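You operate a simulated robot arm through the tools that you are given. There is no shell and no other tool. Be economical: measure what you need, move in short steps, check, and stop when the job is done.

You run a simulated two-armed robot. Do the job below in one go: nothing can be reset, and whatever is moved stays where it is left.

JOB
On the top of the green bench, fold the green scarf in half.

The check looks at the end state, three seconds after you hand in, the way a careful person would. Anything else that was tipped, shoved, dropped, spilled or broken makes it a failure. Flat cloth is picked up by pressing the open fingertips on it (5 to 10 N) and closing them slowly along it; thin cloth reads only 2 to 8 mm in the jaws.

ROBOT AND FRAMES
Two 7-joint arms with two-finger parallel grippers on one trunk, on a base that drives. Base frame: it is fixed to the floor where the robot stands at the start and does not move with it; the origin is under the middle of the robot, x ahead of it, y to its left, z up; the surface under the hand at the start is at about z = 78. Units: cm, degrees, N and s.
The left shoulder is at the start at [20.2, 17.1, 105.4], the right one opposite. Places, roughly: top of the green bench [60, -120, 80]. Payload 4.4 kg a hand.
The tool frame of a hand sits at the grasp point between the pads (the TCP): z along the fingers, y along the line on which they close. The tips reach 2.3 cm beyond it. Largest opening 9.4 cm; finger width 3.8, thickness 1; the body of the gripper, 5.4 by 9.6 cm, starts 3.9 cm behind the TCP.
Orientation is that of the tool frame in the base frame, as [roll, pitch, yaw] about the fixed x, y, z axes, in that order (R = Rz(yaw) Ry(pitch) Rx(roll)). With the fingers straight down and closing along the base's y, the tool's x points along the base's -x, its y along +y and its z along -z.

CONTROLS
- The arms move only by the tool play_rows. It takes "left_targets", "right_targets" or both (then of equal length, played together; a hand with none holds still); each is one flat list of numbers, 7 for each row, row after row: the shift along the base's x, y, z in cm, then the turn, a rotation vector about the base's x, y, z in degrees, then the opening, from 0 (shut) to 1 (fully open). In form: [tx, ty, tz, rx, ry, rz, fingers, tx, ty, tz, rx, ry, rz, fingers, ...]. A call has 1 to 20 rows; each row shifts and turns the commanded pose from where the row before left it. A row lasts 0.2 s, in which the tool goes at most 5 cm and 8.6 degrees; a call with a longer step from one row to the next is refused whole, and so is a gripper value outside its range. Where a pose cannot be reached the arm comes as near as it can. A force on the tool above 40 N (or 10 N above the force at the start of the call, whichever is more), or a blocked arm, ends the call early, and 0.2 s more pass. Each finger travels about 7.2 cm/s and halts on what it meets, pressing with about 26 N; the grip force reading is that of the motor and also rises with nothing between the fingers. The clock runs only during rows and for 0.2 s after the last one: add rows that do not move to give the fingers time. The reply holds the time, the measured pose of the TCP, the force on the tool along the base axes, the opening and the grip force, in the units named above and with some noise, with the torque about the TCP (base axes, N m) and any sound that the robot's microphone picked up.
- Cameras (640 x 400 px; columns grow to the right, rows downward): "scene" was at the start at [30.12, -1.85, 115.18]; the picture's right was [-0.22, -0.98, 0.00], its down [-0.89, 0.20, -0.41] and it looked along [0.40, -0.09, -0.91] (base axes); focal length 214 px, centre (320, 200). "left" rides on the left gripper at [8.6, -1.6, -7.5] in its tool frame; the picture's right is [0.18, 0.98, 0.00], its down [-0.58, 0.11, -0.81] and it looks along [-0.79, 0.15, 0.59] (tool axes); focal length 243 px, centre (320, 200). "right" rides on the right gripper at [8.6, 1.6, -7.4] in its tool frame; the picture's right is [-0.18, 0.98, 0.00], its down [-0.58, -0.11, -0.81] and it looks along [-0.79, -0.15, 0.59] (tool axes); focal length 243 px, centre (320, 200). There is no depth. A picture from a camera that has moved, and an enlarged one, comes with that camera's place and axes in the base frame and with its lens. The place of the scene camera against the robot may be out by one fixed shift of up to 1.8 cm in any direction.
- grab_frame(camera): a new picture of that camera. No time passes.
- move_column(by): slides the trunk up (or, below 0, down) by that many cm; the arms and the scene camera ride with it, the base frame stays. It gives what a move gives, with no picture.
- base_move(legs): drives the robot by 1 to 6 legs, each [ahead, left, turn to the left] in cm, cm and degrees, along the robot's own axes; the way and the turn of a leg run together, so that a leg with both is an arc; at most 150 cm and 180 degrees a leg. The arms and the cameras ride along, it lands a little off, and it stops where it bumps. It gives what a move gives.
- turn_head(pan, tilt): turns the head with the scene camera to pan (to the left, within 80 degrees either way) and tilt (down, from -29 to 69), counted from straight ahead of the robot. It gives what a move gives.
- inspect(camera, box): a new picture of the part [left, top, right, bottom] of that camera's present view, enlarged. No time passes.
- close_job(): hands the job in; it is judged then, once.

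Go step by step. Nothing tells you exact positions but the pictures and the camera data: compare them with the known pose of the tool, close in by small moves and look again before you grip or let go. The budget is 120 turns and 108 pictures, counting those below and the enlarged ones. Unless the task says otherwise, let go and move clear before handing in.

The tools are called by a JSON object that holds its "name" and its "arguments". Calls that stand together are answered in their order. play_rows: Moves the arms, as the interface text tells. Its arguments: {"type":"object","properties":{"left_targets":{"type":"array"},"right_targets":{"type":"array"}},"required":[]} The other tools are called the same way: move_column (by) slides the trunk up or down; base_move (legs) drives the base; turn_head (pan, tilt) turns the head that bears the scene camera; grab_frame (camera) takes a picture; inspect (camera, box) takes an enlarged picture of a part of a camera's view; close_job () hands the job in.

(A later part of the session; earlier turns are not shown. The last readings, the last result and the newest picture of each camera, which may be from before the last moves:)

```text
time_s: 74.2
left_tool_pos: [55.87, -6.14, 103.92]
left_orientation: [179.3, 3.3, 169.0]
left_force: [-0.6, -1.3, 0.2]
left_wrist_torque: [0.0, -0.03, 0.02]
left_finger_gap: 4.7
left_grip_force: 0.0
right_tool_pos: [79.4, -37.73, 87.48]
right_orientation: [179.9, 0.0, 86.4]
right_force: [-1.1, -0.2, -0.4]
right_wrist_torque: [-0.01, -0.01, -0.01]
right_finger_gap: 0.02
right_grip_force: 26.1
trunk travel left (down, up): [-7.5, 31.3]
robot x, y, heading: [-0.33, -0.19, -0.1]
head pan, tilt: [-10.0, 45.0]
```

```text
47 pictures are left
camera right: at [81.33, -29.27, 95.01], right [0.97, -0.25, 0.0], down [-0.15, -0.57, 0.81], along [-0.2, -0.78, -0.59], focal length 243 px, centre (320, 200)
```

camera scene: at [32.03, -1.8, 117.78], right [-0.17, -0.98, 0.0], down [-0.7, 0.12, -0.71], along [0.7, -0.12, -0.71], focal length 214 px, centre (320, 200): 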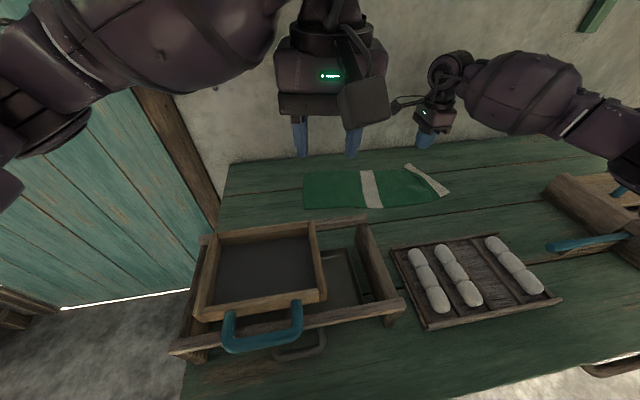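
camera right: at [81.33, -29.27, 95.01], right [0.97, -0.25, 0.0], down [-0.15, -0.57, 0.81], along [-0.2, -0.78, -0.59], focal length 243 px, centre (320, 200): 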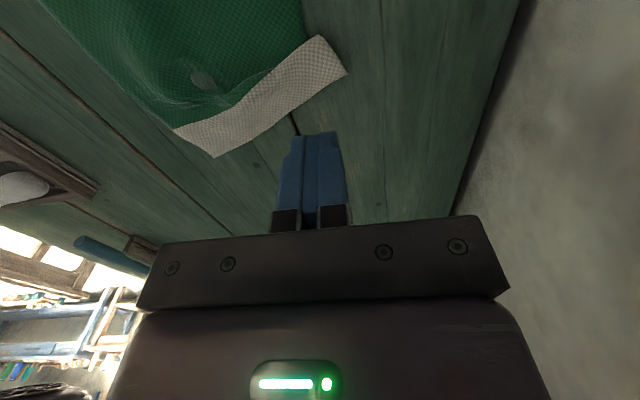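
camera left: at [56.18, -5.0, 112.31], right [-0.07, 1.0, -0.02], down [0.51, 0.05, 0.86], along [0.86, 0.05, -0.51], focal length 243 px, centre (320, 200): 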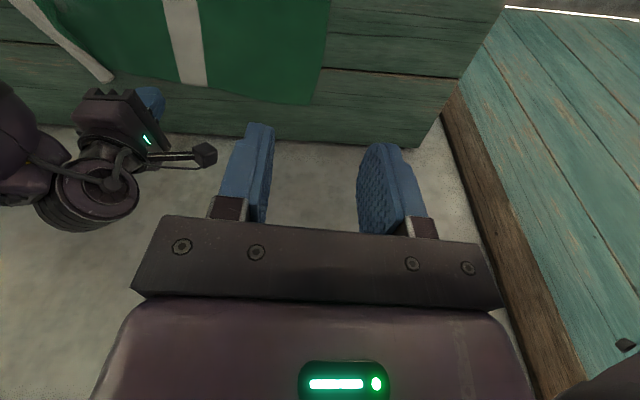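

The base is back and the tray and box are untouched. The right edge now runs from (81.1, -37.5) to (67.8, -42.1). I'll bring the left hand in low, under the shelf, to hold the scarf down near (75, -16).

{"name": "play_rows", "arguments": {"left_targets": [0, 0, -2.5, 0, 0, 0, 0.5, 0, 0, -2.5, 0, -1.5, 0, 0.5, 0, 0, -2.5, 0, -1.5, 2, 0.5, 2.7, -1.4, -0.5, 0, 0, 2, 0.5, 2.7, -1.4, -0.5, 0, 0, 2, 0.5, 2.7, -1.4, -0.5, 0, 0, 2, 0.5, 2.7, -1.4, -0.5, 0, 0, 2, 0.5, 2.7, -1.4, -0.5, 0, 0, 0, 0.5, 2.7, -1.4, -0.5, 0, 0, 0, 0.5, 2.7, -1.4, -1, 0, 0, 0, 0.5, 0, 0, -2, 0, 0, 0, 0.5, 0, 0, -2, 0, 0, 0, 0.5, 0, 0, 0, 0, 0, 0, 0.5]}}

{"name": "grab_frame", "arguments": {"camera": "scene"}}

{"name": "grab_frame", "arguments": {"camera": "left"}}

```text
time_s: 77.0
left_tool_pos: [74.95, -15.75, 88.3]
left_orientation: [178.8, 6.4, 179.1]
left_force: [0.6, -0.3, 0.0]
left_wrist_torque: [0.0, -0.01, 0.0]
left_finger_gap: 4.69
left_grip_force: 0.0
right_tool_pos: [79.43, -37.66, 87.51]
right_orientation: [180.0, -0.1, 86.4]
right_force: [1.2, -0.6, 0.2]
right_wrist_torque: [0.01, -0.02, -0.03]
right_finger_gap: 0.02
right_grip_force: 26.5
trunk travel left (down, up): [-7.5, 31.3]
robot x, y, heading: [-0.02, 0.07, -0.0]
head pan, tilt: [-10.0, 45.0]
```

```text
46 pictures are left
camera scene: at [31.99, -1.8, 117.79], right [-0.17, -0.98, 0.0], down [-0.7, 0.12, -0.71], along [0.7, -0.12, -0.71], focal length 214 px, centre (320, 200)
```

scene: 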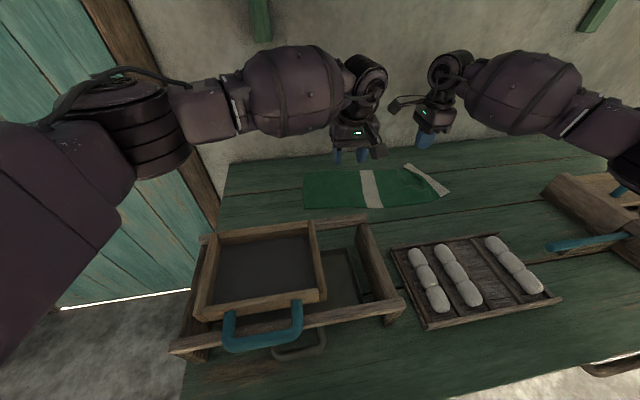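

```text
45 pictures are left
camera left: at [65.43, -17.19, 94.71], right [-0.17, 0.99, 0.0], down [0.49, 0.08, 0.87], along [0.86, 0.15, -0.5], focal length 243 px, centre (320, 200)
```

left: 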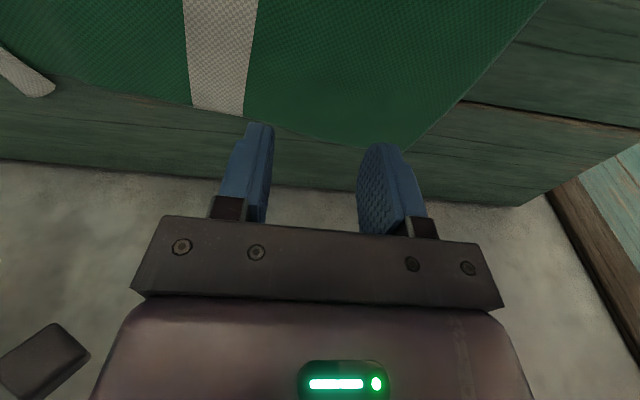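

{"name": "play_rows", "arguments": {"left_targets": [0, 0, -2, 0, 3.2, 0, 0.5, 0, 0, -2, 0, 3.2, 0, 0.5, 0, 0, -2, 0, 0, 0, 0.5, 0, 0, -1, 0, 0, 0, 0.5, 0, 0, -0.6, 0, 0, 0, 0.5, 0, 0, -0.4, 0, 0, 0, 0.5, 0, 0, 0, 0, 0, 0, 0.5], "right_targets": [0, 0.7, 0, 0, 0, 0, 0, 0, 0.7, 0, 0, 0, 0, 0, 0, 0, -2, 0, 0, 0, 0, 0, 0, -2, 0, 0, 0, 0, 0, 0, -1.5, 0, 0, 0, 0, 0, 0, -0.7, 0, 0, 0, 0, 0, 0, 0, 0, 0, 0, 0]}}

```text
time_s: 78.6
left_tool_pos: [74.72, -15.75, 80.58]
left_orientation: [179.0, 0.0, 179.0]
left_force: [0.6, -0.1, 2.1]
left_wrist_torque: [-0.06, -0.06, 0.01]
left_finger_gap: 4.7
left_grip_force: 0.1
right_tool_pos: [79.26, -36.39, 81.28]
right_orientation: [180.0, 0.1, 86.4]
right_force: [0.1, 0.1, 0.2]
right_wrist_torque: [-0.02, -0.04, 0.0]
right_finger_gap: 0.0
right_grip_force: 26.5
trunk travel left (down, up): [-7.5, 31.3]
robot x, y, heading: [-0.12, 0.46, 0.1]
head pan, tilt: [-10.0, 45.0]
```

{"name": "play_rows", "arguments": {"left_targets": [0, 0, -0.2, 0, 0, 0, 0.5, 0, 0, -0.15, 0, 0, 0, 0.5, 0, 0, 0, 0, 0, 0, 0.5], "right_targets": [0, 0, -0.5, 0, 0, 0, 0, 0, 0, -0.35, 0, 0, 0, 0, 0, 0, 0, 0, 0, 0, 0]}}

```text
time_s: 79.4
left_tool_pos: [74.77, -15.9, 80.49]
left_orientation: [179.1, 0.3, 179.1]
left_force: [4.0, 3.4, 25.4]
left_wrist_torque: [-0.7, 0.12, 0.11]
left_finger_gap: 4.52
left_grip_force: 0.0
right_tool_pos: [79.46, -36.16, 80.61]
right_orientation: [179.7, 0.0, 86.5]
right_force: [-0.3, -0.3, 1.0]
right_wrist_torque: [-0.01, 0.02, 0.03]
right_finger_gap: 0.0
right_grip_force: 26.1
trunk travel left (down, up): [-7.5, 31.3]
robot x, y, heading: [-0.46, 0.59, -0.3]
head pan, tilt: [-10.0, 45.0]
```

Left is holding firmly at 25 N. I'll press the right tips a bit more and drag right.

{"name": "play_rows", "arguments": {"left_targets": [0, 0, 0.05, 0, 0, 0, 0.5, 0, 0, 0, 0, 0, 0, 0.5, 0, 0, 0, 0, 0, 0, 0.5, 0, 0, 0, 0, 0, 0, 0.5, 0, 0, 0, 0, 0, 0, 0.5, 0, 0, 0, 0, 0, 0, 0.5, 0, 0, 0, 0, 0, 0, 0.5, 0, 0, 0, 0, 0, 0, 0.5, 0, 0, 0, 0, 0, 0, 0.5], "right_targets": [0, 0, -0.25, 0, 0, 0, 0, 0, -0.2, 0, 0, 0, 0, 0, 0, -0.4, 0, 0, 0, 0, 0, 0, -0.4, 0, 0, 0, 0, 0, 0, -0.4, 0, 0, 0, 0, 0, 0, -0.4, 0, 0, 0, 0, 0, 0, -0.4, 0, 0, 0, 0, 0, 0, -0.4, 0, 0, 0, 0, 0, 0, 0, 0, 0, 0, 0, 0]}}

{"name": "inspect", "arguments": {"camera": "scene", "box": [300, 110, 460, 210]}}

```text
time_s: 81.4
left_tool_pos: [74.54, -15.79, 80.47]
left_orientation: [179.0, 0.1, 179.0]
left_force: [5.7, -0.7, 28.7]
left_wrist_torque: [-0.95, 0.04, 0.09]
left_finger_gap: 4.71
left_grip_force: 0.2
right_tool_pos: [79.15, -38.65, 80.69]
right_orientation: [179.6, 0.0, 86.4]
right_force: [-0.1, 7.8, 13.4]
right_wrist_torque: [0.17, 0.06, -0.09]
right_finger_gap: 0.01
right_grip_force: 26.1
trunk travel left (down, up): [-7.5, 31.3]
robot x, y, heading: [-0.49, 0.23, 0.4]
head pan, tilt: [-10.0, 45.0]
```

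```text
4.00 times, centred on (380, 160) of scene
camera zoom: at [31.71, -1.65, 117.89], right [-0.17, -0.98, 0.0], down [-0.69, 0.12, -0.71], along [0.7, -0.12, -0.7], focal length 858 px, centre (80, 360)
```

zoom: 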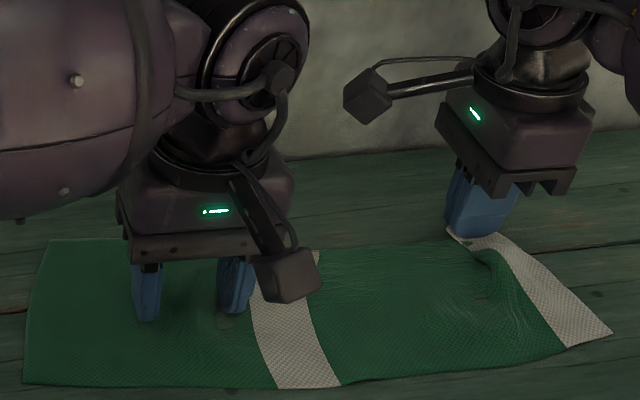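

The far corner is pulled out now. A small ridge is left in the middle, so I'll repeat the pull there at x ≈ 75.

{"name": "play_rows", "arguments": {"right_targets": [0, 0, 1.5, 0, 0, 0, 0, -2.4, 0, 0.5, 0, 0, 0, 0, -2.2, 0, 0, 0, 0, 0, 0, 0, 0.4, -1, 0, 0, 0, 0, 0, 0, -0.7, 0, 0, 0, 0, 0, 0, -0.3, 0, 0, 0, 0, 0, -0.3, 0, 0, 0, 0, 0, 0, -0.4, 0, 0, 0, 0, 0, 0, -0.4, 0, 0, 0, 0, 0, 0, -0.4, 0, 0, 0, 0, 0, 0, -0.4, 0, 0, 0, 0, 0, 0, -0.4, 0, 0, 0, 0, 0, 0, 0, 0, 0, 0, 0, 0]}}

{"name": "inspect", "arguments": {"camera": "scene", "box": [300, 110, 460, 210]}}

```text
time_s: 84.2
left_tool_pos: [74.58, -15.95, 80.44]
left_orientation: [179.1, 0.3, 179.0]
left_force: [0.0, 1.6, 34.6]
left_wrist_torque: [-1.04, 0.24, -0.03]
left_finger_gap: 4.57
left_grip_force: 0.1
right_tool_pos: [74.67, -40.85, 80.43]
right_orientation: [179.9, 0.2, 86.3]
right_force: [0.6, 0.6, 1.2]
right_wrist_torque: [0.03, 0.06, 0.02]
right_finger_gap: 0.0
right_grip_force: 25.7
trunk travel left (down, up): [-7.5, 31.3]
robot x, y, heading: [-0.07, 0.25, 0.0]
head pan, tilt: [-10.0, 45.0]
```

```text
4.00 times, centred on (380, 160) of scene
camera zoom: at [31.73, -1.72, 117.87], right [-0.17, -0.98, 0.0], down [-0.69, 0.12, -0.71], along [0.7, -0.12, -0.71], focal length 858 px, centre (80, 360)
```

zoom: 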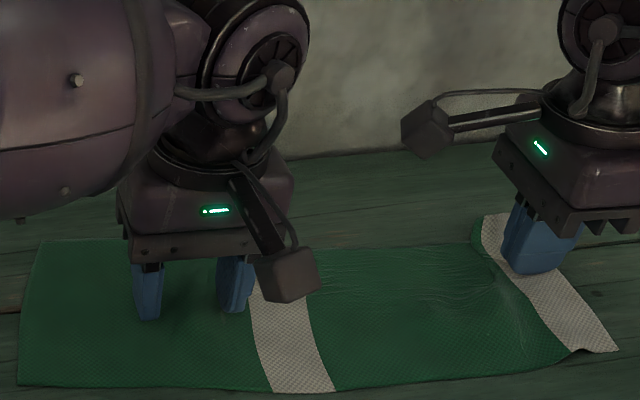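

The scarf is nearly flat again. I'll lift both hands off and inspect.

{"name": "play_rows", "arguments": {"left_targets": [0, 0, 0.5, 0, 0, 0, 0.5, 0, 0, 2, 0, 0, 0, 0.5, 0, 0, 3, 0, 0, 0, 0.5, -2, 1, 3, 0, 0, 0, 0.5, -4, 2, 2, 0, 0, 0, 0.5, -4, 2, 1, 0, 0, 0, 0.5, -4, 2, 0, 0, 0, 0, 0.5, -4, 2, 0, 0, 0, 0, 0.5, -3, 3, 0, 0, 0, 0, 0.5, 0, 0, 0, 0, 0, 0, 0.5], "right_targets": [0, 0, 1, 0, 0, 0, 0, 0, 0, 2, 0, 0, 0, 0, 0, 0, 2, 0, 0, 0, 0.2, 0, 0, 2, 0, 0, 0, 0.4, 0, 0, 1, 0, 0, 0, 0.42, 0, 0, 0, 0, 0, 0, 0.42, 0, 0, 0, 0, 0, 0, 0.42, 0, 0, 0, 0, 0, 0, 0.42, 0, 0, 0, 0, 0, 0, 0.42, 0, 0, 0, 0, 0, 0, 0.42]}}

{"name": "grab_frame", "arguments": {"camera": "right"}}

{"name": "inspect", "arguments": {"camera": "scene", "box": [280, 110, 472, 230]}}

```text
time_s: 86.0
left_tool_pos: [57.34, -6.7, 91.24]
left_orientation: [179.1, 1.0, 179.8]
left_force: [14.1, -1.1, -12.0]
left_wrist_torque: [-0.45, -0.52, -0.39]
left_finger_gap: 4.69
left_grip_force: 0.2
right_tool_pos: [74.83, -40.82, 87.83]
right_orientation: [-179.9, 0.0, 86.4]
right_force: [-0.2, 0.8, 0.0]
right_wrist_torque: [-0.02, -0.01, 0.01]
right_finger_gap: 3.92
right_grip_force: 0.0
trunk travel left (down, up): [-7.5, 31.3]
robot x, y, heading: [-0.61, 0.1, -0.1]
head pan, tilt: [-10.0, 45.0]
stopped in row 9 (left hand): the force on the tool passed its limit at 71 N (the readings are from after the stop); the commanded pose is now the measured one
```

```text
42 pictures are left
camera right: at [76.78, -32.36, 95.47], right [0.97, -0.25, 0.0], down [-0.14, -0.57, 0.81], along [-0.2, -0.78, -0.59], focal length 243 px, centre (320, 200)
```

right: 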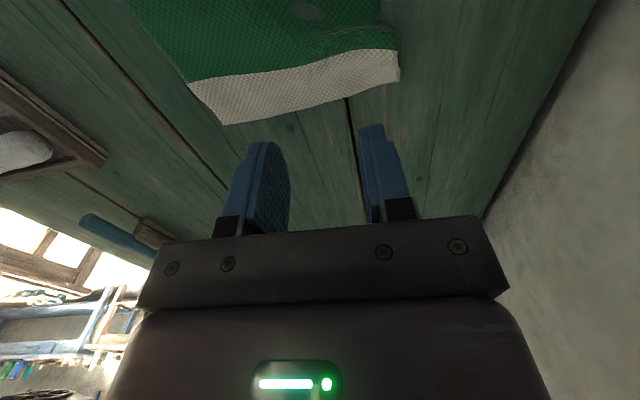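

```text
3.33 times, centred on (376, 170) of scene
camera zoom: at [32.16, -1.8, 117.71], right [-0.17, -0.98, 0.0], down [-0.7, 0.12, -0.71], along [0.7, -0.12, -0.71], focal length 715 px, centre (133, 300)
```

zoom: 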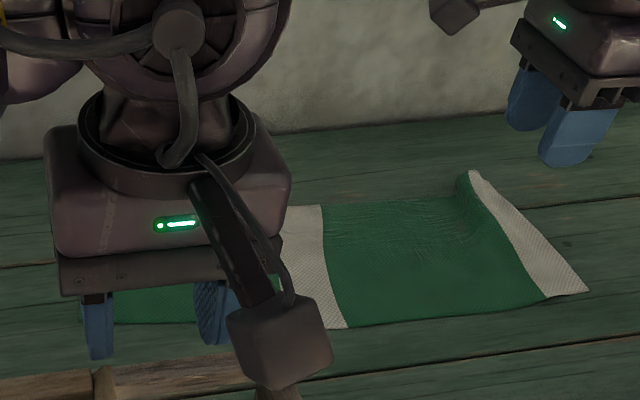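

The left hand caught something, most likely the back edge of the box. I'll lift it slightly forward and straight up, then check whether the box moved.

{"name": "play_rows", "arguments": {"left_targets": [0.5, 0, 1, 0, 0, 0, 0.5, 0.3, 0, 2, 0, 0, 0, 0.5, 0, 0, 2, 0, 0, 0, 0.5, 0, 0, 3, 0, 0, 0, 0.5, 0, 0, 2, 0, 0, 0, 0.5, -3, 2, 1, 0, 0, 0, 0.5, -4, 2, 1, 0, 0, 0, 0.5, -3, 3, 2, 0, 0, 0, 0.5, 0, 3, 2, 0, 0, 0, 0.5, 0, 3, 2, 0, 0, 0, 0.5, 0, 3, 1, 0, 0, 0, 0.5, 0, 3, 0, 0, 0, 0, 0.5, 0, 3, 0, 0, 0, 0, 0.5, 0, 0, 0, 0, 0, 0, 0.5]}}

{"name": "turn_head", "arguments": {"pan": -12.8, "tilt": 65.8}}

{"name": "grab_frame", "arguments": {"camera": "scene"}}

```text
time_s: 89.0
left_tool_pos: [48.22, 15.18, 110.27]
left_orientation: [179.4, 0.9, 179.5]
left_force: [0.4, 0.4, -0.3]
left_wrist_torque: [-0.01, -0.02, -0.02]
left_finger_gap: 4.7
left_grip_force: 0.1
right_tool_pos: [74.74, -40.82, 87.94]
right_orientation: [-180.0, -0.1, 86.3]
right_force: [-0.7, 0.1, 0.1]
right_wrist_torque: [0.0, -0.01, 0.02]
right_finger_gap: 3.95
right_grip_force: 0.1
trunk travel left (down, up): [-7.5, 31.3]
robot x, y, heading: [0.06, 0.17, 0.0]
head pan, tilt: [-10.0, 45.0]
```

```text
time_s: 89.9
left_tool_pos: [48.14, 15.1, 110.33]
left_orientation: [179.4, 1.0, 179.7]
left_force: [-1.2, 0.3, 0.1]
left_wrist_torque: [0.01, -0.02, -0.04]
left_finger_gap: 4.7
left_grip_force: 0.1
right_tool_pos: [74.82, -40.89, 88.11]
right_orientation: [180.0, 0.0, 86.4]
right_force: [0.5, 0.2, -0.9]
right_wrist_torque: [-0.04, -0.01, -0.02]
right_finger_gap: 3.96
right_grip_force: 0.0
trunk travel left (down, up): [-7.5, 31.3]
robot x, y, heading: [-0.32, 0.12, -0.1]
head pan, tilt: [-12.8, 65.8]
```

```text
40 pictures are left
camera scene: at [29.85, -1.73, 115.18], right [-0.22, -0.98, 0.0], down [-0.89, 0.2, -0.41], along [0.4, -0.09, -0.91], focal length 214 px, centre (320, 200)
```

scene: 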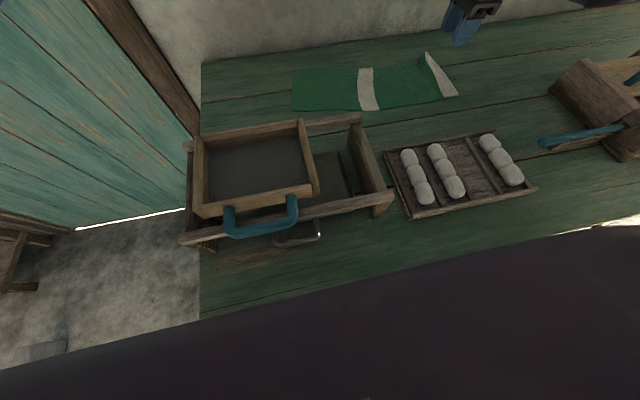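

The box, drawer and tray match the first picture, so nothing was shoved. The scarf's right edge now runs straight along y ≈ -42.6, from x = 66 to 80. I'll pinch it right at that edge with the jaws closing along x, just inside the edge, so hardly any flap is left.

{"name": "play_rows", "arguments": {"right_targets": [-0.9, -0.5, -1, 0, 0, 3, 0.45, -0.9, -0.5, -1.5, 0, 0, 0, 0.45, 0, 0, -2, 0, 0, 0, 0.45, 0, 0, -1.5, 0, 0, 0, 0.45, 0, 0, -1, 0, 0, 0, 0.45, 0, 0, 0, 0, 0, 0, 0.45]}}

{"name": "grab_frame", "arguments": {"camera": "right"}}

```text
time_s: 91.3
left_tool_pos: [48.06, 15.02, 110.41]
left_orientation: [179.3, 1.0, 179.6]
left_force: [-0.4, -0.1, 0.4]
left_wrist_torque: [-0.01, -0.02, -0.01]
left_finger_gap: 4.71
left_grip_force: 0.0
right_tool_pos: [72.87, -42.01, 81.01]
right_orientation: [-180.0, -0.1, 89.4]
right_force: [-0.6, 0.8, 0.4]
right_wrist_torque: [-0.03, 0.01, -0.02]
right_finger_gap: 4.25
right_grip_force: 0.0
trunk travel left (down, up): [-7.5, 31.3]
robot x, y, heading: [-0.19, 0.25, -0.0]
head pan, tilt: [-12.8, 65.8]
```

```text
39 pictures are left
camera right: at [74.34, -33.41, 88.53], right [0.98, -0.19, 0.0], down [-0.12, -0.58, 0.81], along [-0.16, -0.79, -0.59], focal length 243 px, centre (320, 200)
```

right: 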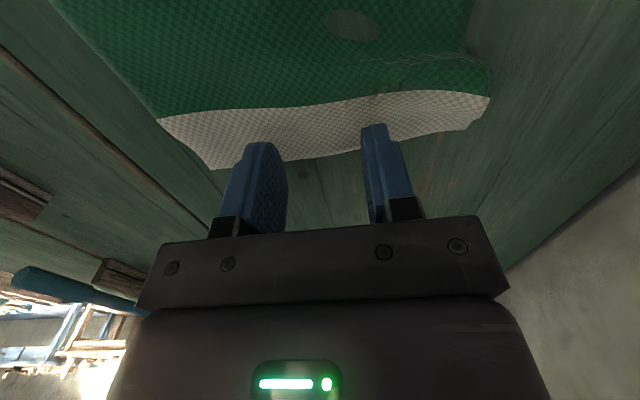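

Well placed: the tips are about 0.9 cm inside the edge and centred on the width. Pressing down now.

{"name": "play_rows", "arguments": {"right_targets": [0, 0, -0.4, 0, 0, 0, 0.45, 0, 0, -0.3, 0, 0, 0, 0.45, 0, 0, -0.1, 0, 0, 0, 0.45, 0, 0, 0, 0, 0, 0, 0.45]}}

```text
time_s: 92.3
left_tool_pos: [47.97, 15.27, 110.38]
left_orientation: [179.3, 1.1, 179.7]
left_force: [0.4, 0.1, 0.1]
left_wrist_torque: [-0.02, 0.01, -0.02]
left_finger_gap: 4.71
left_grip_force: 0.1
right_tool_pos: [72.88, -41.77, 80.54]
right_orientation: [179.7, -0.1, 89.3]
right_force: [-2.3, -3.4, 14.0]
right_wrist_torque: [-0.03, 0.25, 0.07]
right_finger_gap: 4.24
right_grip_force: 0.4
trunk travel left (down, up): [-7.5, 31.3]
robot x, y, heading: [-0.01, 0.23, -0.2]
head pan, tilt: [-12.8, 65.8]
```

14 N is a little high; I'll ease up slightly and start closing.

{"name": "play_rows", "arguments": {"right_targets": [0, 0, 0.1, 0, 0, 0, 0.45, 0, 0, 0, 0, 0, 0, 0.43, 0, 0, 0, 0, 0, 0, 0.41, 0, 0, 0.01, 0, 0, 0, 0.39, 0, 0, 0.01, 0, 0, 0, 0.37, 0, 0, 0.01, 0, 0, 0, 0.35, 0, 0, 0.01, 0, 0, 0, 0.33, 0, 0, 0.01, 0, 0, 0, 0.31]}}

{"name": "grab_frame", "arguments": {"camera": "right"}}

```text
time_s: 94.1
left_tool_pos: [47.9, 15.14, 110.26]
left_orientation: [179.3, 1.0, 179.6]
left_force: [0.0, -0.6, -0.8]
left_wrist_torque: [-0.01, -0.01, 0.0]
left_finger_gap: 4.7
left_grip_force: 0.1
right_tool_pos: [72.88, -41.87, 80.39]
right_orientation: [179.8, 0.0, 89.4]
right_force: [-0.3, 0.7, 13.2]
right_wrist_torque: [0.06, 0.02, -0.01]
right_finger_gap: 2.8
right_grip_force: 0.1
trunk travel left (down, up): [-7.5, 31.3]
robot x, y, heading: [-0.32, 0.33, -0.1]
head pan, tilt: [-12.8, 65.8]
```

```text
38 pictures are left
camera right: at [74.39, -33.28, 88.02], right [0.98, -0.2, 0.0], down [-0.12, -0.58, 0.81], along [-0.16, -0.79, -0.59], focal length 243 px, centre (320, 200)
```

right: 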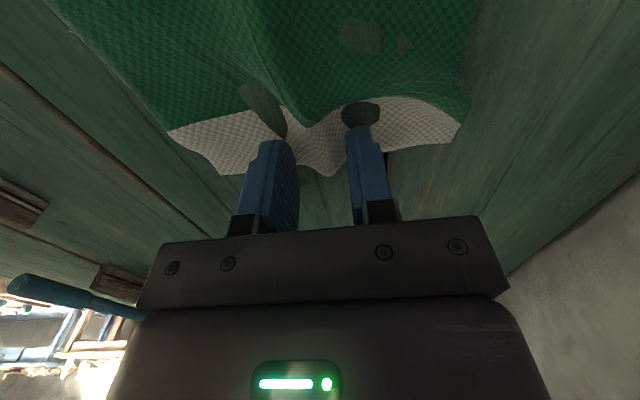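

The cloth is gathering well, so I'll continue with a little less pressure.

{"name": "play_rows", "arguments": {"right_targets": [0, 0, 0.08, 0, 0, 0, 0.29, 0, 0, 0.01, 0, 0, 0, 0.27, 0, 0, 0.01, 0, 0, 0, 0.25, 0, 0, 0.01, 0, 0, 0, 0.23, 0, 0, 0.02, 0, 0, 0, 0.21, 0, 0, 0.02, 0, 0, 0, 0.19, 0, 0, 0.02, 0, 0, 0, 0.17, 0, 0, 0.02, 0, 0, 0, 0.15, 0, 0, 0.02, 0, 0, 0, 0.13, 0, 0, 0.02, 0, 0, 0, 0.11, 0, 0, 0.02, 0, 0, 0, 0.09, 0, 0, 0.02, 0, 0, 0, 0.07, 0, 0, 0.02, 0, 0, 0, 0.05, 0, 0, 0, 0, 0, 0, 0.03, 0, 0, 0, 0, 0, 0, 0, 0, 0, 0, 0, 0, 0, 0, 0, 0, 0, 0, 0, 0, 0]}}

{"name": "grab_frame", "arguments": {"camera": "right"}}

```text
time_s: 97.7
left_tool_pos: [48.19, 15.21, 110.32]
left_orientation: [179.4, 1.0, 179.6]
left_force: [1.0, -0.1, -0.5]
left_wrist_torque: [-0.02, 0.0, -0.04]
left_finger_gap: 4.73
left_grip_force: 0.1
right_tool_pos: [72.9, -41.82, 80.61]
right_orientation: [180.0, 0.0, 89.4]
right_force: [0.7, 0.8, 0.1]
right_wrist_torque: [0.01, 0.03, 0.01]
right_finger_gap: 0.24
right_grip_force: 26.3
trunk travel left (down, up): [-7.5, 31.3]
robot x, y, heading: [-0.16, -0.31, -0.2]
head pan, tilt: [-12.8, 65.8]
```

```text
37 pictures are left
camera right: at [74.42, -33.27, 88.22], right [0.98, -0.2, 0.0], down [-0.12, -0.58, 0.81], along [-0.16, -0.79, -0.59], focal length 243 px, centre (320, 200)
```

right: 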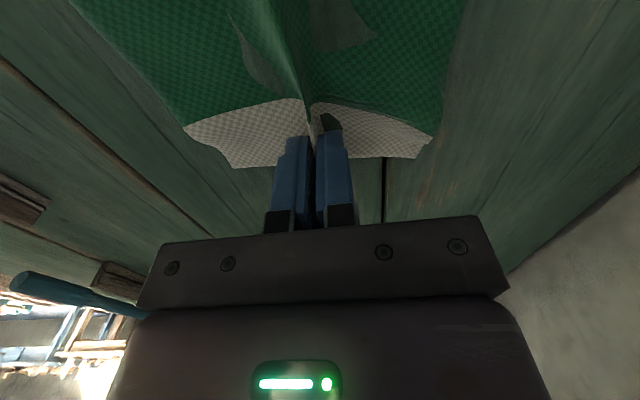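

Gripped (0.24 cm). I'll carry the edge in a low, slack arc to above the middle and look.

{"name": "play_rows", "arguments": {"right_targets": [0, 0.9, 1.2, 0, 0, 0, 0, 0, 1, 1.5, 0, 0, 0, 0, 0, 1.6, 1.5, 0, 0, 0, 0, 0, 1.6, 1.2, 0, 0, 0, 0, 0.1, 1.8, 1, 0, 0, 0, 0, 0.1, 2, 0.8, 0, 0, 0, 0, 0.1, 2, 0.8, 0, 0, 0, 0, 0.1, 2, 0.6, 0, 0, 0, 0, 0.1, 2, 0.4, 0, 0, 0, 0, 0.1, 2, 0.3, 0, 0, 0, 0, 0, 0, 0, 0, 0, 0, 0]}}

{"name": "turn_head", "arguments": {"pan": -15, "tilt": 45}}

{"name": "inspect", "arguments": {"camera": "scene", "box": [200, 90, 440, 240]}}

{"name": "grab_frame", "arguments": {"camera": "right"}}

```text
time_s: 100.1
left_tool_pos: [48.18, 15.11, 110.31]
left_orientation: [179.2, 0.9, 179.5]
left_force: [0.3, 1.1, -0.6]
left_wrist_torque: [-0.01, -0.01, 0.03]
left_finger_gap: 4.71
left_grip_force: 0.1
right_tool_pos: [73.41, -25.03, 89.92]
right_orientation: [180.0, 0.0, 89.4]
right_force: [-0.4, -0.5, 0.2]
right_wrist_torque: [0.01, 0.04, -0.01]
right_finger_gap: 0.24
right_grip_force: 25.7
trunk travel left (down, up): [-7.5, 31.3]
robot x, y, heading: [-0.4, 0.28, -0.1]
head pan, tilt: [-12.8, 65.8]
```

```text
time_s: 100.9
left_tool_pos: [48.08, 15.09, 110.34]
left_orientation: [179.3, 1.0, 179.6]
left_force: [0.9, -0.9, 0.0]
left_wrist_torque: [0.01, -0.02, 0.03]
left_finger_gap: 4.73
left_grip_force: 0.2
right_tool_pos: [73.49, -25.06, 90.01]
right_orientation: [-180.0, 0.1, 89.5]
right_force: [0.6, 0.6, 0.1]
right_wrist_torque: [-0.02, -0.01, -0.01]
right_finger_gap: 0.27
right_grip_force: 25.3
trunk travel left (down, up): [-7.5, 31.3]
robot x, y, heading: [-0.4, 0.43, 0.1]
head pan, tilt: [-15.0, 45.0]
```

```text
2.67 times, centred on (320, 165) of scene
camera zoom: at [31.87, -2.51, 117.76], right [-0.26, -0.97, 0.0], down [-0.68, 0.18, -0.71], along [0.68, -0.18, -0.71], focal length 572 px, centre (320, 293)
```

zoom: 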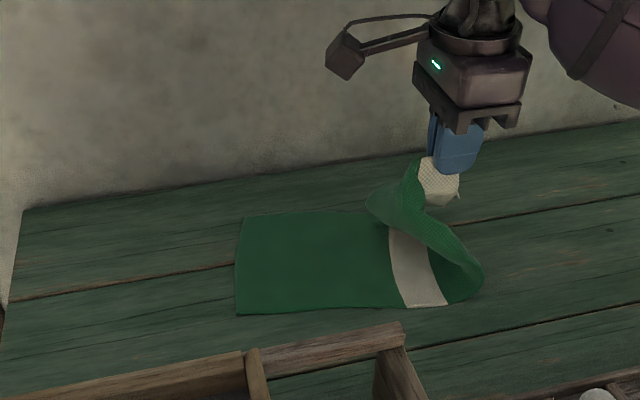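

```text
35 pictures are left
camera right: at [74.86, -16.47, 97.54], right [0.98, -0.2, 0.0], down [-0.12, -0.58, 0.81], along [-0.16, -0.79, -0.59], focal length 243 px, centre (320, 200)
```

right: 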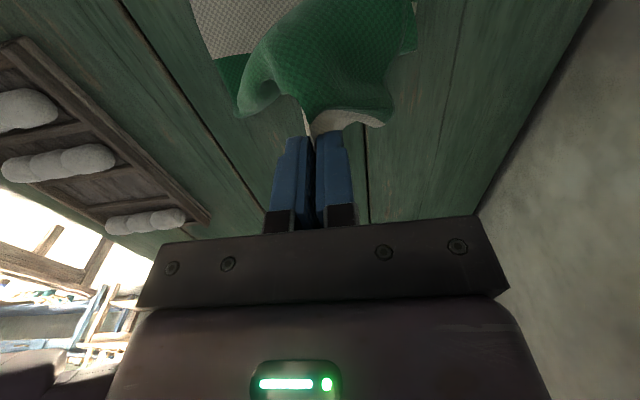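

The middle band stays flat on the table, as wanted. I'll carry on to the left end with a modest tilt, keeping it slack.

{"name": "play_rows", "arguments": {"right_targets": [0.1, 2, 0, 0, 0, 0, 0, 0.1, 2, 0, 0, 0, 0, 0, 0.1, 2, 0, -3, 0, 0, 0, 0.1, 2, -0.3, -3, 0, 0, 0, 0.1, 2, -0.5, -3, 0, 0, 0, 0.1, 2, -0.7, -3, 0, 0, 0, 0.1, 2, -0.8, -3, 0, 0, 0, 0.1, 2, -1, -3, 0, 0, 0, 0.1, 2, -1, -3, 0, 0, 0, 0.1, 1.5, -1, -3, 0, 0, 0, 0, 0, 0, 0, 0, 0, 0]}}

{"name": "inspect", "arguments": {"camera": "scene", "box": [200, 90, 440, 240]}}

{"name": "grab_frame", "arguments": {"camera": "right"}}

```text
time_s: 103.3
left_tool_pos: [48.24, 15.07, 110.31]
left_orientation: [179.2, 0.9, 179.6]
left_force: [-1.6, 0.1, 0.1]
left_wrist_torque: [0.01, 0.01, 0.0]
left_finger_gap: 4.72
left_grip_force: 0.1
right_tool_pos: [74.41, -5.47, 84.77]
right_orientation: [179.7, 24.0, 89.3]
right_force: [0.2, -0.3, 0.4]
right_wrist_torque: [0.0, -0.02, 0.04]
right_finger_gap: 0.29
right_grip_force: 25.9
trunk travel left (down, up): [-7.5, 31.3]
robot x, y, heading: [-0.15, 0.35, -0.0]
head pan, tilt: [-15.0, 45.0]
```

```text
2.67 times, centred on (320, 165) of scene
camera zoom: at [31.86, -2.53, 117.78], right [-0.26, -0.97, 0.0], down [-0.68, 0.18, -0.71], along [0.68, -0.18, -0.71], focal length 572 px, centre (320, 293)
```

zoom: 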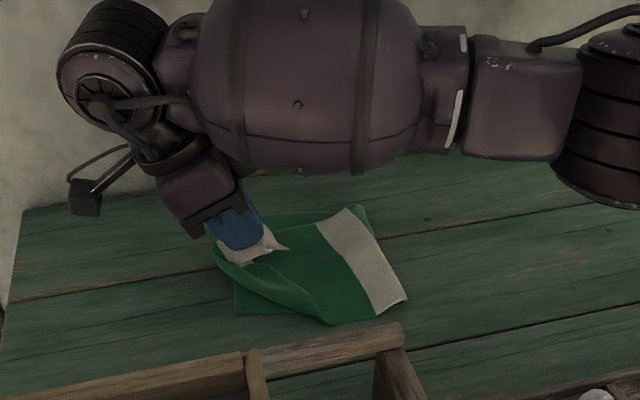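

```text
33 pictures are left
camera right: at [75.94, 5.39, 88.07], right [0.98, -0.18, 0.08], down [-0.12, -0.2, 0.97], along [-0.16, -0.96, -0.22], focal length 243 px, centre (320, 200)
```

right: 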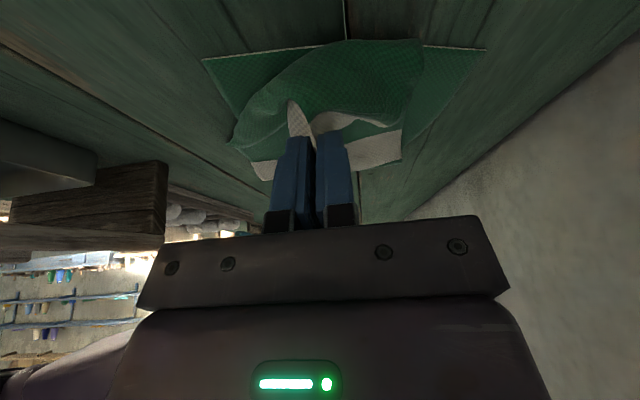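

The corners have flipped over correctly this time, with the cream edge pointing left. The lower left edge lies around (75.8, -5.2) at a tilt of about 12 degrees, so I'll line the pinch up with it and lower it onto the cloth.

{"name": "play_rows", "arguments": {"right_targets": [0.4, 0, -0.8, 0, 0, -4, 0, 0.4, 0, -0.8, 0, 0, -4, 0, 0.4, 0, -0.8, 0, 0, -4, 0, 0, 0, -0.8, 0, 0, 0, 0, 0, 0, -0.3, 0, 0, 0, 0, 0, 0, 0, 0, 0, 0, 0]}}

{"name": "inspect", "arguments": {"camera": "scene", "box": [200, 90, 440, 240]}}

{"name": "grab_frame", "arguments": {"camera": "right"}}

```text
time_s: 104.7
left_tool_pos: [47.99, 15.2, 110.38]
left_orientation: [179.3, 1.0, 179.6]
left_force: [1.2, 0.1, 0.5]
left_wrist_torque: [0.0, 0.01, 0.02]
left_finger_gap: 4.66
left_grip_force: 0.0
right_tool_pos: [75.79, -5.59, 81.36]
right_orientation: [179.5, 24.0, 77.2]
right_force: [-0.5, -2.4, 7.5]
right_wrist_torque: [0.03, -0.03, -0.01]
right_finger_gap: 0.27
right_grip_force: 25.4
trunk travel left (down, up): [-7.5, 31.3]
robot x, y, heading: [-0.52, 0.27, -0.0]
head pan, tilt: [-15.0, 45.0]
```

```text
2.67 times, centred on (320, 165) of scene
camera zoom: at [31.79, -2.52, 117.82], right [-0.26, -0.97, 0.0], down [-0.68, 0.18, -0.71], along [0.68, -0.18, -0.71], focal length 572 px, centre (320, 293)
```

zoom: 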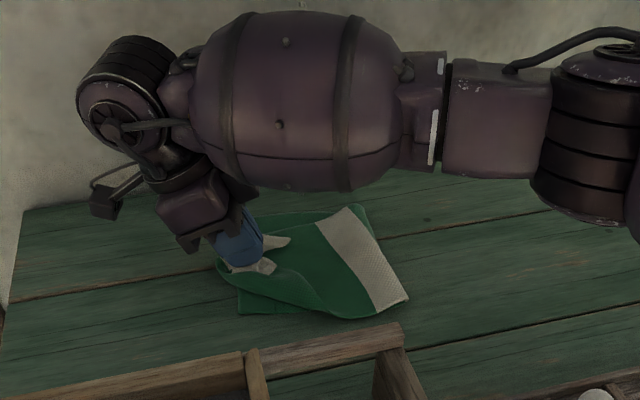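

```text
31 pictures are left
camera right: at [79.51, 4.68, 84.78], right [0.92, -0.38, 0.08], down [-0.16, -0.17, 0.97], along [-0.35, -0.91, -0.22], focal length 243 px, centre (320, 200)
```

right: 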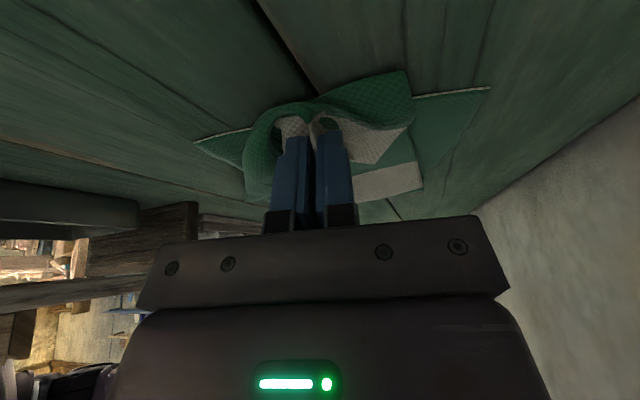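

The end wraps round the finger with the cream flap lying on top, its edge pointing right. I'll release here, back out and look, then flip the flap with slanted tips like a spatula.

{"name": "play_rows", "arguments": {"right_targets": [0, 0, 0, 0, 0, 0, 0.1, 0, 0, 0, 0, 0, 0, 0.2, 0, 0, 0, 0, 0, 0, 0.3, 0, 0, 0, 0, 0, 0, 0.3, 0, 0.6, 1.2, 0, 0, 0, 0.3, 0, 1, 2, 0, 0, 0, 0.3, 0, 1, 2.5, 0, 0, 0, 0.3, 0, 1, 2.5, 0, 0, 0, 0.3, 0, 0, 0, 0, 0, 0, 0.3, 0, 0, 0, 0, 0, 0, 0.3]}}

{"name": "inspect", "arguments": {"camera": "scene", "box": [240, 130, 400, 230]}}

{"name": "grab_frame", "arguments": {"camera": "right"}}

```text
time_s: 106.9
left_tool_pos: [48.13, 15.22, 110.27]
left_orientation: [179.2, 1.1, 179.5]
left_force: [-0.2, 0.1, 0.6]
left_wrist_torque: [0.0, 0.01, 0.01]
left_finger_gap: 4.69
left_grip_force: 0.0
right_tool_pos: [76.0, -1.97, 89.08]
right_orientation: [179.8, 24.0, 77.3]
right_force: [-0.5, -0.1, -0.6]
right_wrist_torque: [0.01, 0.04, -0.01]
right_finger_gap: 2.82
right_grip_force: 0.0
trunk travel left (down, up): [-7.5, 31.3]
robot x, y, heading: [-0.46, 0.1, -0.1]
head pan, tilt: [-15.0, 45.0]
```

```text
4.00 times, centred on (320, 180) of scene
camera zoom: at [31.86, -2.51, 117.77], right [-0.26, -0.97, 0.0], down [-0.68, 0.18, -0.71], along [0.68, -0.18, -0.71], focal length 858 px, centre (320, 280)
```

zoom: 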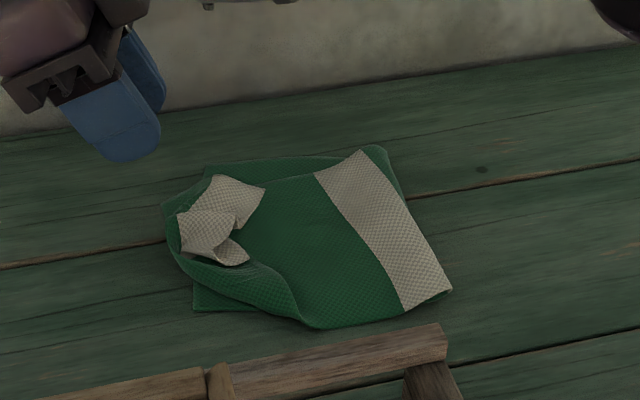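

```text
29 pictures are left
camera right: at [79.66, 8.26, 92.65], right [0.92, -0.38, 0.08], down [-0.16, -0.17, 0.97], along [-0.35, -0.91, -0.22], focal length 243 px, centre (320, 200)
```

right: 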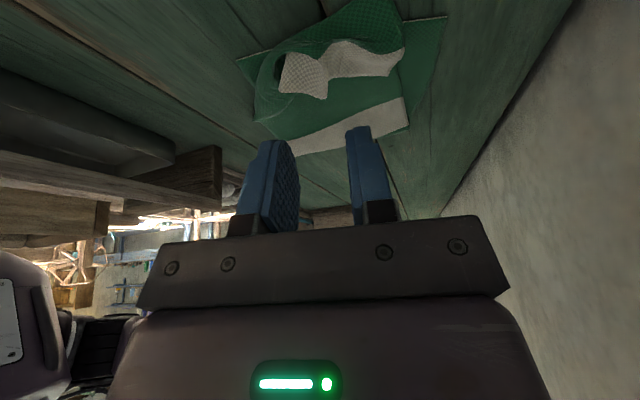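

The cream end flap is curled back on top, with its crease near y ≈ -3 and its free edge near y ≈ -7 to -9.5. I'll come from the right with slanted tips, slide under the free edge and flip it to the left.

{"name": "play_rows", "arguments": {"right_targets": [-0.2, -1.5, 0.6, 7.4, 0, 0, 0.3, -0.2, -1.5, 0.6, 7.4, 0, 0, 0.4, -0.2, -1.5, 0.4, 7.4, 0, 0, 0.45, -0.2, -1.5, 0, 7.4, 0, 0, 0.45, -0.3, -1.5, 0, 7.4, 0, 0, 0.45, -0.3, -1.5, 0, 7.4, 0, 0, 0.45, -0.3, -1.5, 0, 7.4, 0, 0, 0.45, -0.3, -1.3, 0, 7.2, 0, 0, 0.45, 0, 0, -2.5, 0, 0, 0, 0.45, 0, 0, -2.5, 0, 0, 0, 0.45, 0, 0, -1.5, 0, 0, 0, 0.45, 0, 0, 0, 0, 0, 0, 0.45]}}

{"name": "inspect", "arguments": {"camera": "scene", "box": [240, 110, 432, 230]}}

```text
time_s: 109.5
left_tool_pos: [48.09, 15.1, 110.29]
left_orientation: [179.3, 1.0, 179.6]
left_force: [-0.2, -0.2, -0.1]
left_wrist_torque: [0.0, 0.0, 0.0]
left_finger_gap: 4.69
left_grip_force: 0.0
right_tool_pos: [73.69, -13.77, 84.48]
right_orientation: [-167.3, -33.7, 76.1]
right_force: [-0.1, 0.1, -0.2]
right_wrist_torque: [0.02, 0.03, -0.03]
right_finger_gap: 4.23
right_grip_force: 0.1
trunk travel left (down, up): [-7.5, 31.3]
robot x, y, heading: [-0.21, 0.11, -0.3]
head pan, tilt: [-15.0, 45.0]
```

```text
3.33 times, centred on (336, 170) of scene
camera zoom: at [31.86, -2.51, 117.78], right [-0.26, -0.97, 0.0], down [-0.68, 0.18, -0.71], along [0.68, -0.18, -0.71], focal length 715 px, centre (267, 300)
```

zoom: 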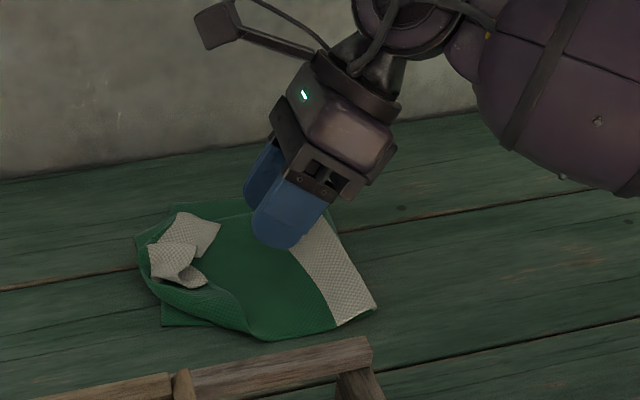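

{"name": "play_rows", "arguments": {"right_targets": [0, 0, -1.5, 0, 0, 0, 0.45, 0, 0, -0.7, 0, 0, 0, 0.45, 0, 0, 0, 0, 0, 0, 0.45]}}

{"name": "inspect", "arguments": {"camera": "scene", "box": [240, 130, 400, 230]}}

```text
time_s: 110.3
left_tool_pos: [48.11, 15.26, 110.19]
left_orientation: [179.2, 1.0, 179.6]
left_force: [0.3, 0.0, 0.2]
left_wrist_torque: [-0.01, -0.03, 0.01]
left_finger_gap: 4.69
left_grip_force: 0.0
right_tool_pos: [73.72, -13.75, 82.26]
right_orientation: [-167.3, -33.7, 76.2]
right_force: [-0.1, -0.2, 0.4]
right_wrist_torque: [0.01, 0.04, 0.01]
right_finger_gap: 4.22
right_grip_force: 0.0
trunk travel left (down, up): [-7.5, 31.3]
robot x, y, heading: [-0.05, -0.17, -0.1]
head pan, tilt: [-15.0, 45.0]
```

```text
4.00 times, centred on (320, 180) of scene
camera zoom: at [31.87, -2.51, 117.77], right [-0.26, -0.97, 0.0], down [-0.68, 0.18, -0.71], along [0.68, -0.18, -0.71], focal length 858 px, centre (320, 280)
```

zoom: 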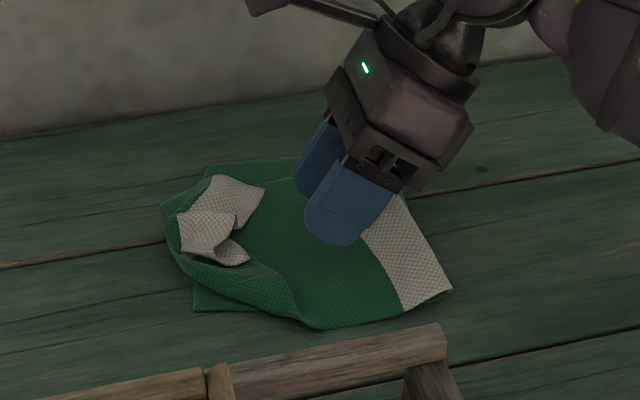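

{"name": "play_rows", "arguments": {"right_targets": [0, 0.3, -0.5, 0, 0, 0, 0.45, 0, 0.8, -0.2, 0, 0, 0, 0.45, 0, 0.8, 0, 0, 0, 0, 0.45, 0, 0.8, 0, 0, 0, 0, 0.45, 0, 0.8, 0, 0, 0, 0, 0.45, 0, 0.8, 0, 0, 0, 0, 0.45, 0, 0.8, 0, 0, 0, 0, 0.45, 0, 0, 0, 0, 0, 0, 0.45]}}

{"name": "inspect", "arguments": {"camera": "scene", "box": [240, 130, 400, 230]}}

```text
time_s: 112.1
left_tool_pos: [48.12, 15.19, 110.29]
left_orientation: [179.3, 0.9, 179.6]
left_force: [0.2, -0.6, 0.2]
left_wrist_torque: [-0.01, -0.03, 0.03]
left_finger_gap: 4.69
left_grip_force: 0.1
right_tool_pos: [73.73, -8.47, 81.62]
right_orientation: [-167.4, -33.8, 76.1]
right_force: [-0.5, -1.6, 6.4]
right_wrist_torque: [-0.09, -0.16, -0.04]
right_finger_gap: 4.19
right_grip_force: 0.1
trunk travel left (down, up): [-7.5, 31.3]
robot x, y, heading: [-0.18, -0.04, 0.1]
head pan, tilt: [-15.0, 45.0]
```

```text
4.00 times, centred on (320, 180) of scene
camera zoom: at [31.82, -2.51, 117.79], right [-0.26, -0.97, 0.0], down [-0.68, 0.18, -0.71], along [0.68, -0.18, -0.71], focal length 858 px, centre (320, 280)
```

zoom: 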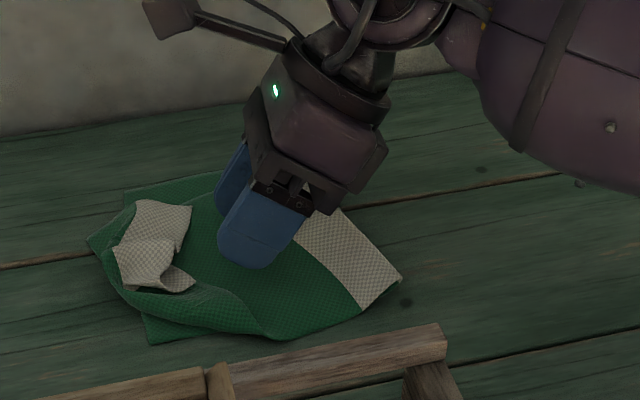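

The tips pressed too hard and dragged the whole scarf left by about 4 cm. I'll raise slightly so they only catch the flap edge.

{"name": "play_rows", "arguments": {"right_targets": [0, 0, 0.45, 0, 0, 0, 0.45, 0, 0.8, 0.1, 0, 0, 0, 0.45, 0, 0.8, 0, 0, 0, 0, 0.45, 0, 0.8, 0, 0, 0, 0, 0.45, 0, 0.8, 0, 0, 0, 0, 0.45, 0, 0.8, 0.2, 0, 0, 0, 0.45, 0, 0, 0, 0, 0, 0, 0.45]}}

{"name": "inspect", "arguments": {"camera": "scene", "box": [220, 130, 380, 230]}}

```text
time_s: 113.7
left_tool_pos: [48.21, 15.05, 110.28]
left_orientation: [179.2, 1.0, 179.6]
left_force: [0.1, 0.3, 0.1]
left_wrist_torque: [0.01, -0.01, 0.0]
left_finger_gap: 4.67
left_grip_force: 0.1
right_tool_pos: [73.89, -4.38, 82.42]
right_orientation: [-167.3, -33.7, 76.0]
right_force: [0.9, 0.7, 0.0]
right_wrist_torque: [0.0, -0.01, 0.0]
right_finger_gap: 4.21
right_grip_force: 0.1
trunk travel left (down, up): [-7.5, 31.3]
robot x, y, heading: [-0.51, 0.02, -0.3]
head pan, tilt: [-15.0, 45.0]
```

```text
4.00 times, centred on (300, 180) of scene
camera zoom: at [31.88, -2.52, 117.77], right [-0.26, -0.97, 0.0], down [-0.68, 0.18, -0.71], along [0.68, -0.18, -0.71], focal length 858 px, centre (400, 280)
```

zoom: 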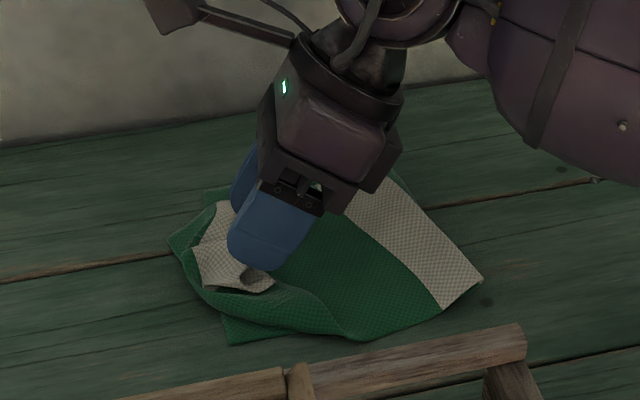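

The tips are right at the cream flap. I'll pinch it here by closing along x with a light touch, then lift it over to the left.

{"name": "play_rows", "arguments": {"right_targets": [0, 0.5, -0.3, 0, 0, 0, 0.45, 0, 0.3, -0.2, 0, 0, 0, 0.42, 0, 0, 0, 0, 0, 0, 0.38, 0, 0, 0, 0, 0, 0, 0.34, 0, 0, 0, 0, 0, 0, 0.3, 0, 0, 0, 0, 0, 0, 0.26, 0, 0, 0, 0, 0, 0, 0.22, 0, 0, 0, 0, 0, 0, 0.18, 0, 0, 0, 0, 0, 0, 0.14, 0, 0, 0, 0, 0, 0, 0.1, 0, 0, 0, 0, 0, 0, 0.06, 0, 0, 0, 0, 0, 0, 0.03, 0, 0, 0, 0, 0, 0, 0, 0, 0, 0, 0, 0, 0, 0]}}

{"name": "inspect", "arguments": {"camera": "scene", "box": [220, 130, 380, 230]}}

```text
time_s: 116.7
left_tool_pos: [48.23, 15.12, 110.19]
left_orientation: [179.3, 1.1, 179.6]
left_force: [-0.1, -0.3, -0.5]
left_wrist_torque: [0.01, 0.03, 0.0]
left_finger_gap: 4.69
left_grip_force: 0.0
right_tool_pos: [73.73, -3.57, 81.77]
right_orientation: [-167.3, -33.7, 76.0]
right_force: [0.3, -0.5, -0.7]
right_wrist_torque: [0.0, 0.01, -0.03]
right_finger_gap: 0.21
right_grip_force: 26.4
trunk travel left (down, up): [-7.5, 31.3]
robot x, y, heading: [-0.44, 0.35, -0.1]
head pan, tilt: [-15.0, 45.0]
```

```text
4.00 times, centred on (300, 180) of scene
camera zoom: at [31.88, -2.51, 117.77], right [-0.26, -0.97, 0.0], down [-0.68, 0.18, -0.71], along [0.68, -0.18, -0.71], focal length 858 px, centre (400, 280)
```

zoom: 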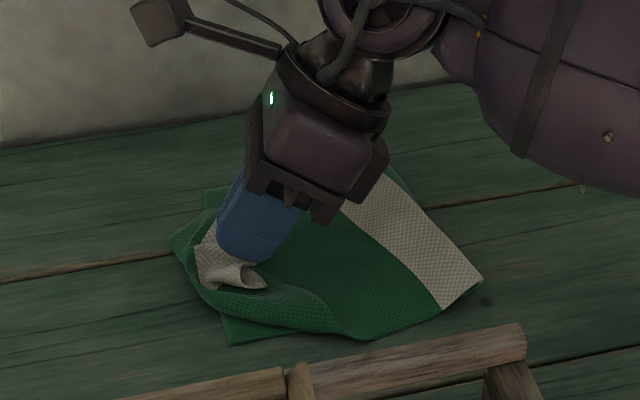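

The flap is caught (0.21 cm). I'll lift it and rotate the hand as it comes over, so the flap opens out.

{"name": "play_rows", "arguments": {"right_targets": [0, 0, 1.2, 0, 0, 0, 0, 0, 0.2, 1.2, -7, 0, 0, 0, 0, 0.4, 1.2, -7, 0, 0, 0, 0, 0.5, 1, -7, 0, 0, 0, 0, 0.5, 1, -7, 0, 0, 0, 0, 0.5, 0.8, -7, 0, 0, 0, 0, 0.5, 0.5, -7, 0, 0, 0, 0, 0.5, 0.3, -7, 0, 0, 0, 0.1, 0.5, 0, -7, 0, 0, 0, 0.1, 0.5, 0, -7, 0, 0, 0, 0.1, 0, 0, -4, 0, 0, 0, 0, 0, 0, 0, 0, 0, 0]}}

{"name": "inspect", "arguments": {"camera": "scene", "box": [200, 110, 392, 230]}}

{"name": "grab_frame", "arguments": {"camera": "right"}}

```text
time_s: 119.3
left_tool_pos: [48.16, 15.05, 110.29]
left_orientation: [179.3, 1.0, 179.7]
left_force: [-0.4, -0.3, -0.3]
left_wrist_torque: [0.02, 0.0, 0.0]
left_finger_gap: 4.69
left_grip_force: 0.2
right_tool_pos: [74.12, 0.28, 89.0]
right_orientation: [177.6, 31.8, 76.3]
right_force: [-0.2, -0.5, -0.5]
right_wrist_torque: [-0.02, 0.02, 0.03]
right_finger_gap: 0.21
right_grip_force: 26.4
trunk travel left (down, up): [-7.5, 31.3]
robot x, y, heading: [-0.39, 0.06, -0.2]
head pan, tilt: [-15.0, 45.0]
```

```text
3.33 times, centred on (296, 170) of scene
camera zoom: at [31.89, -2.52, 117.76], right [-0.26, -0.97, 0.0], down [-0.68, 0.18, -0.71], along [0.68, -0.18, -0.71], focal length 715 px, centre (400, 300)
```

zoom: 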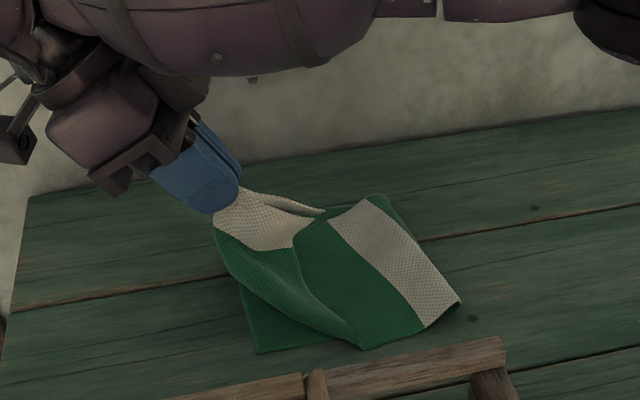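

```text
22 pictures are left
camera right: at [77.82, 10.92, 91.0], right [0.92, -0.36, 0.13], down [-0.16, -0.04, 0.99], along [-0.35, -0.93, -0.09], focal length 243 px, centre (320, 200)
```

right: 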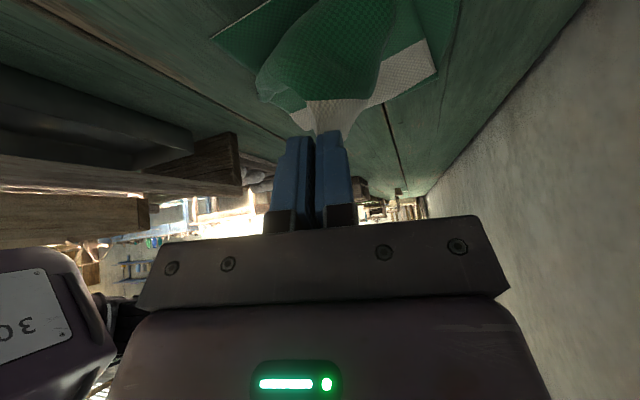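

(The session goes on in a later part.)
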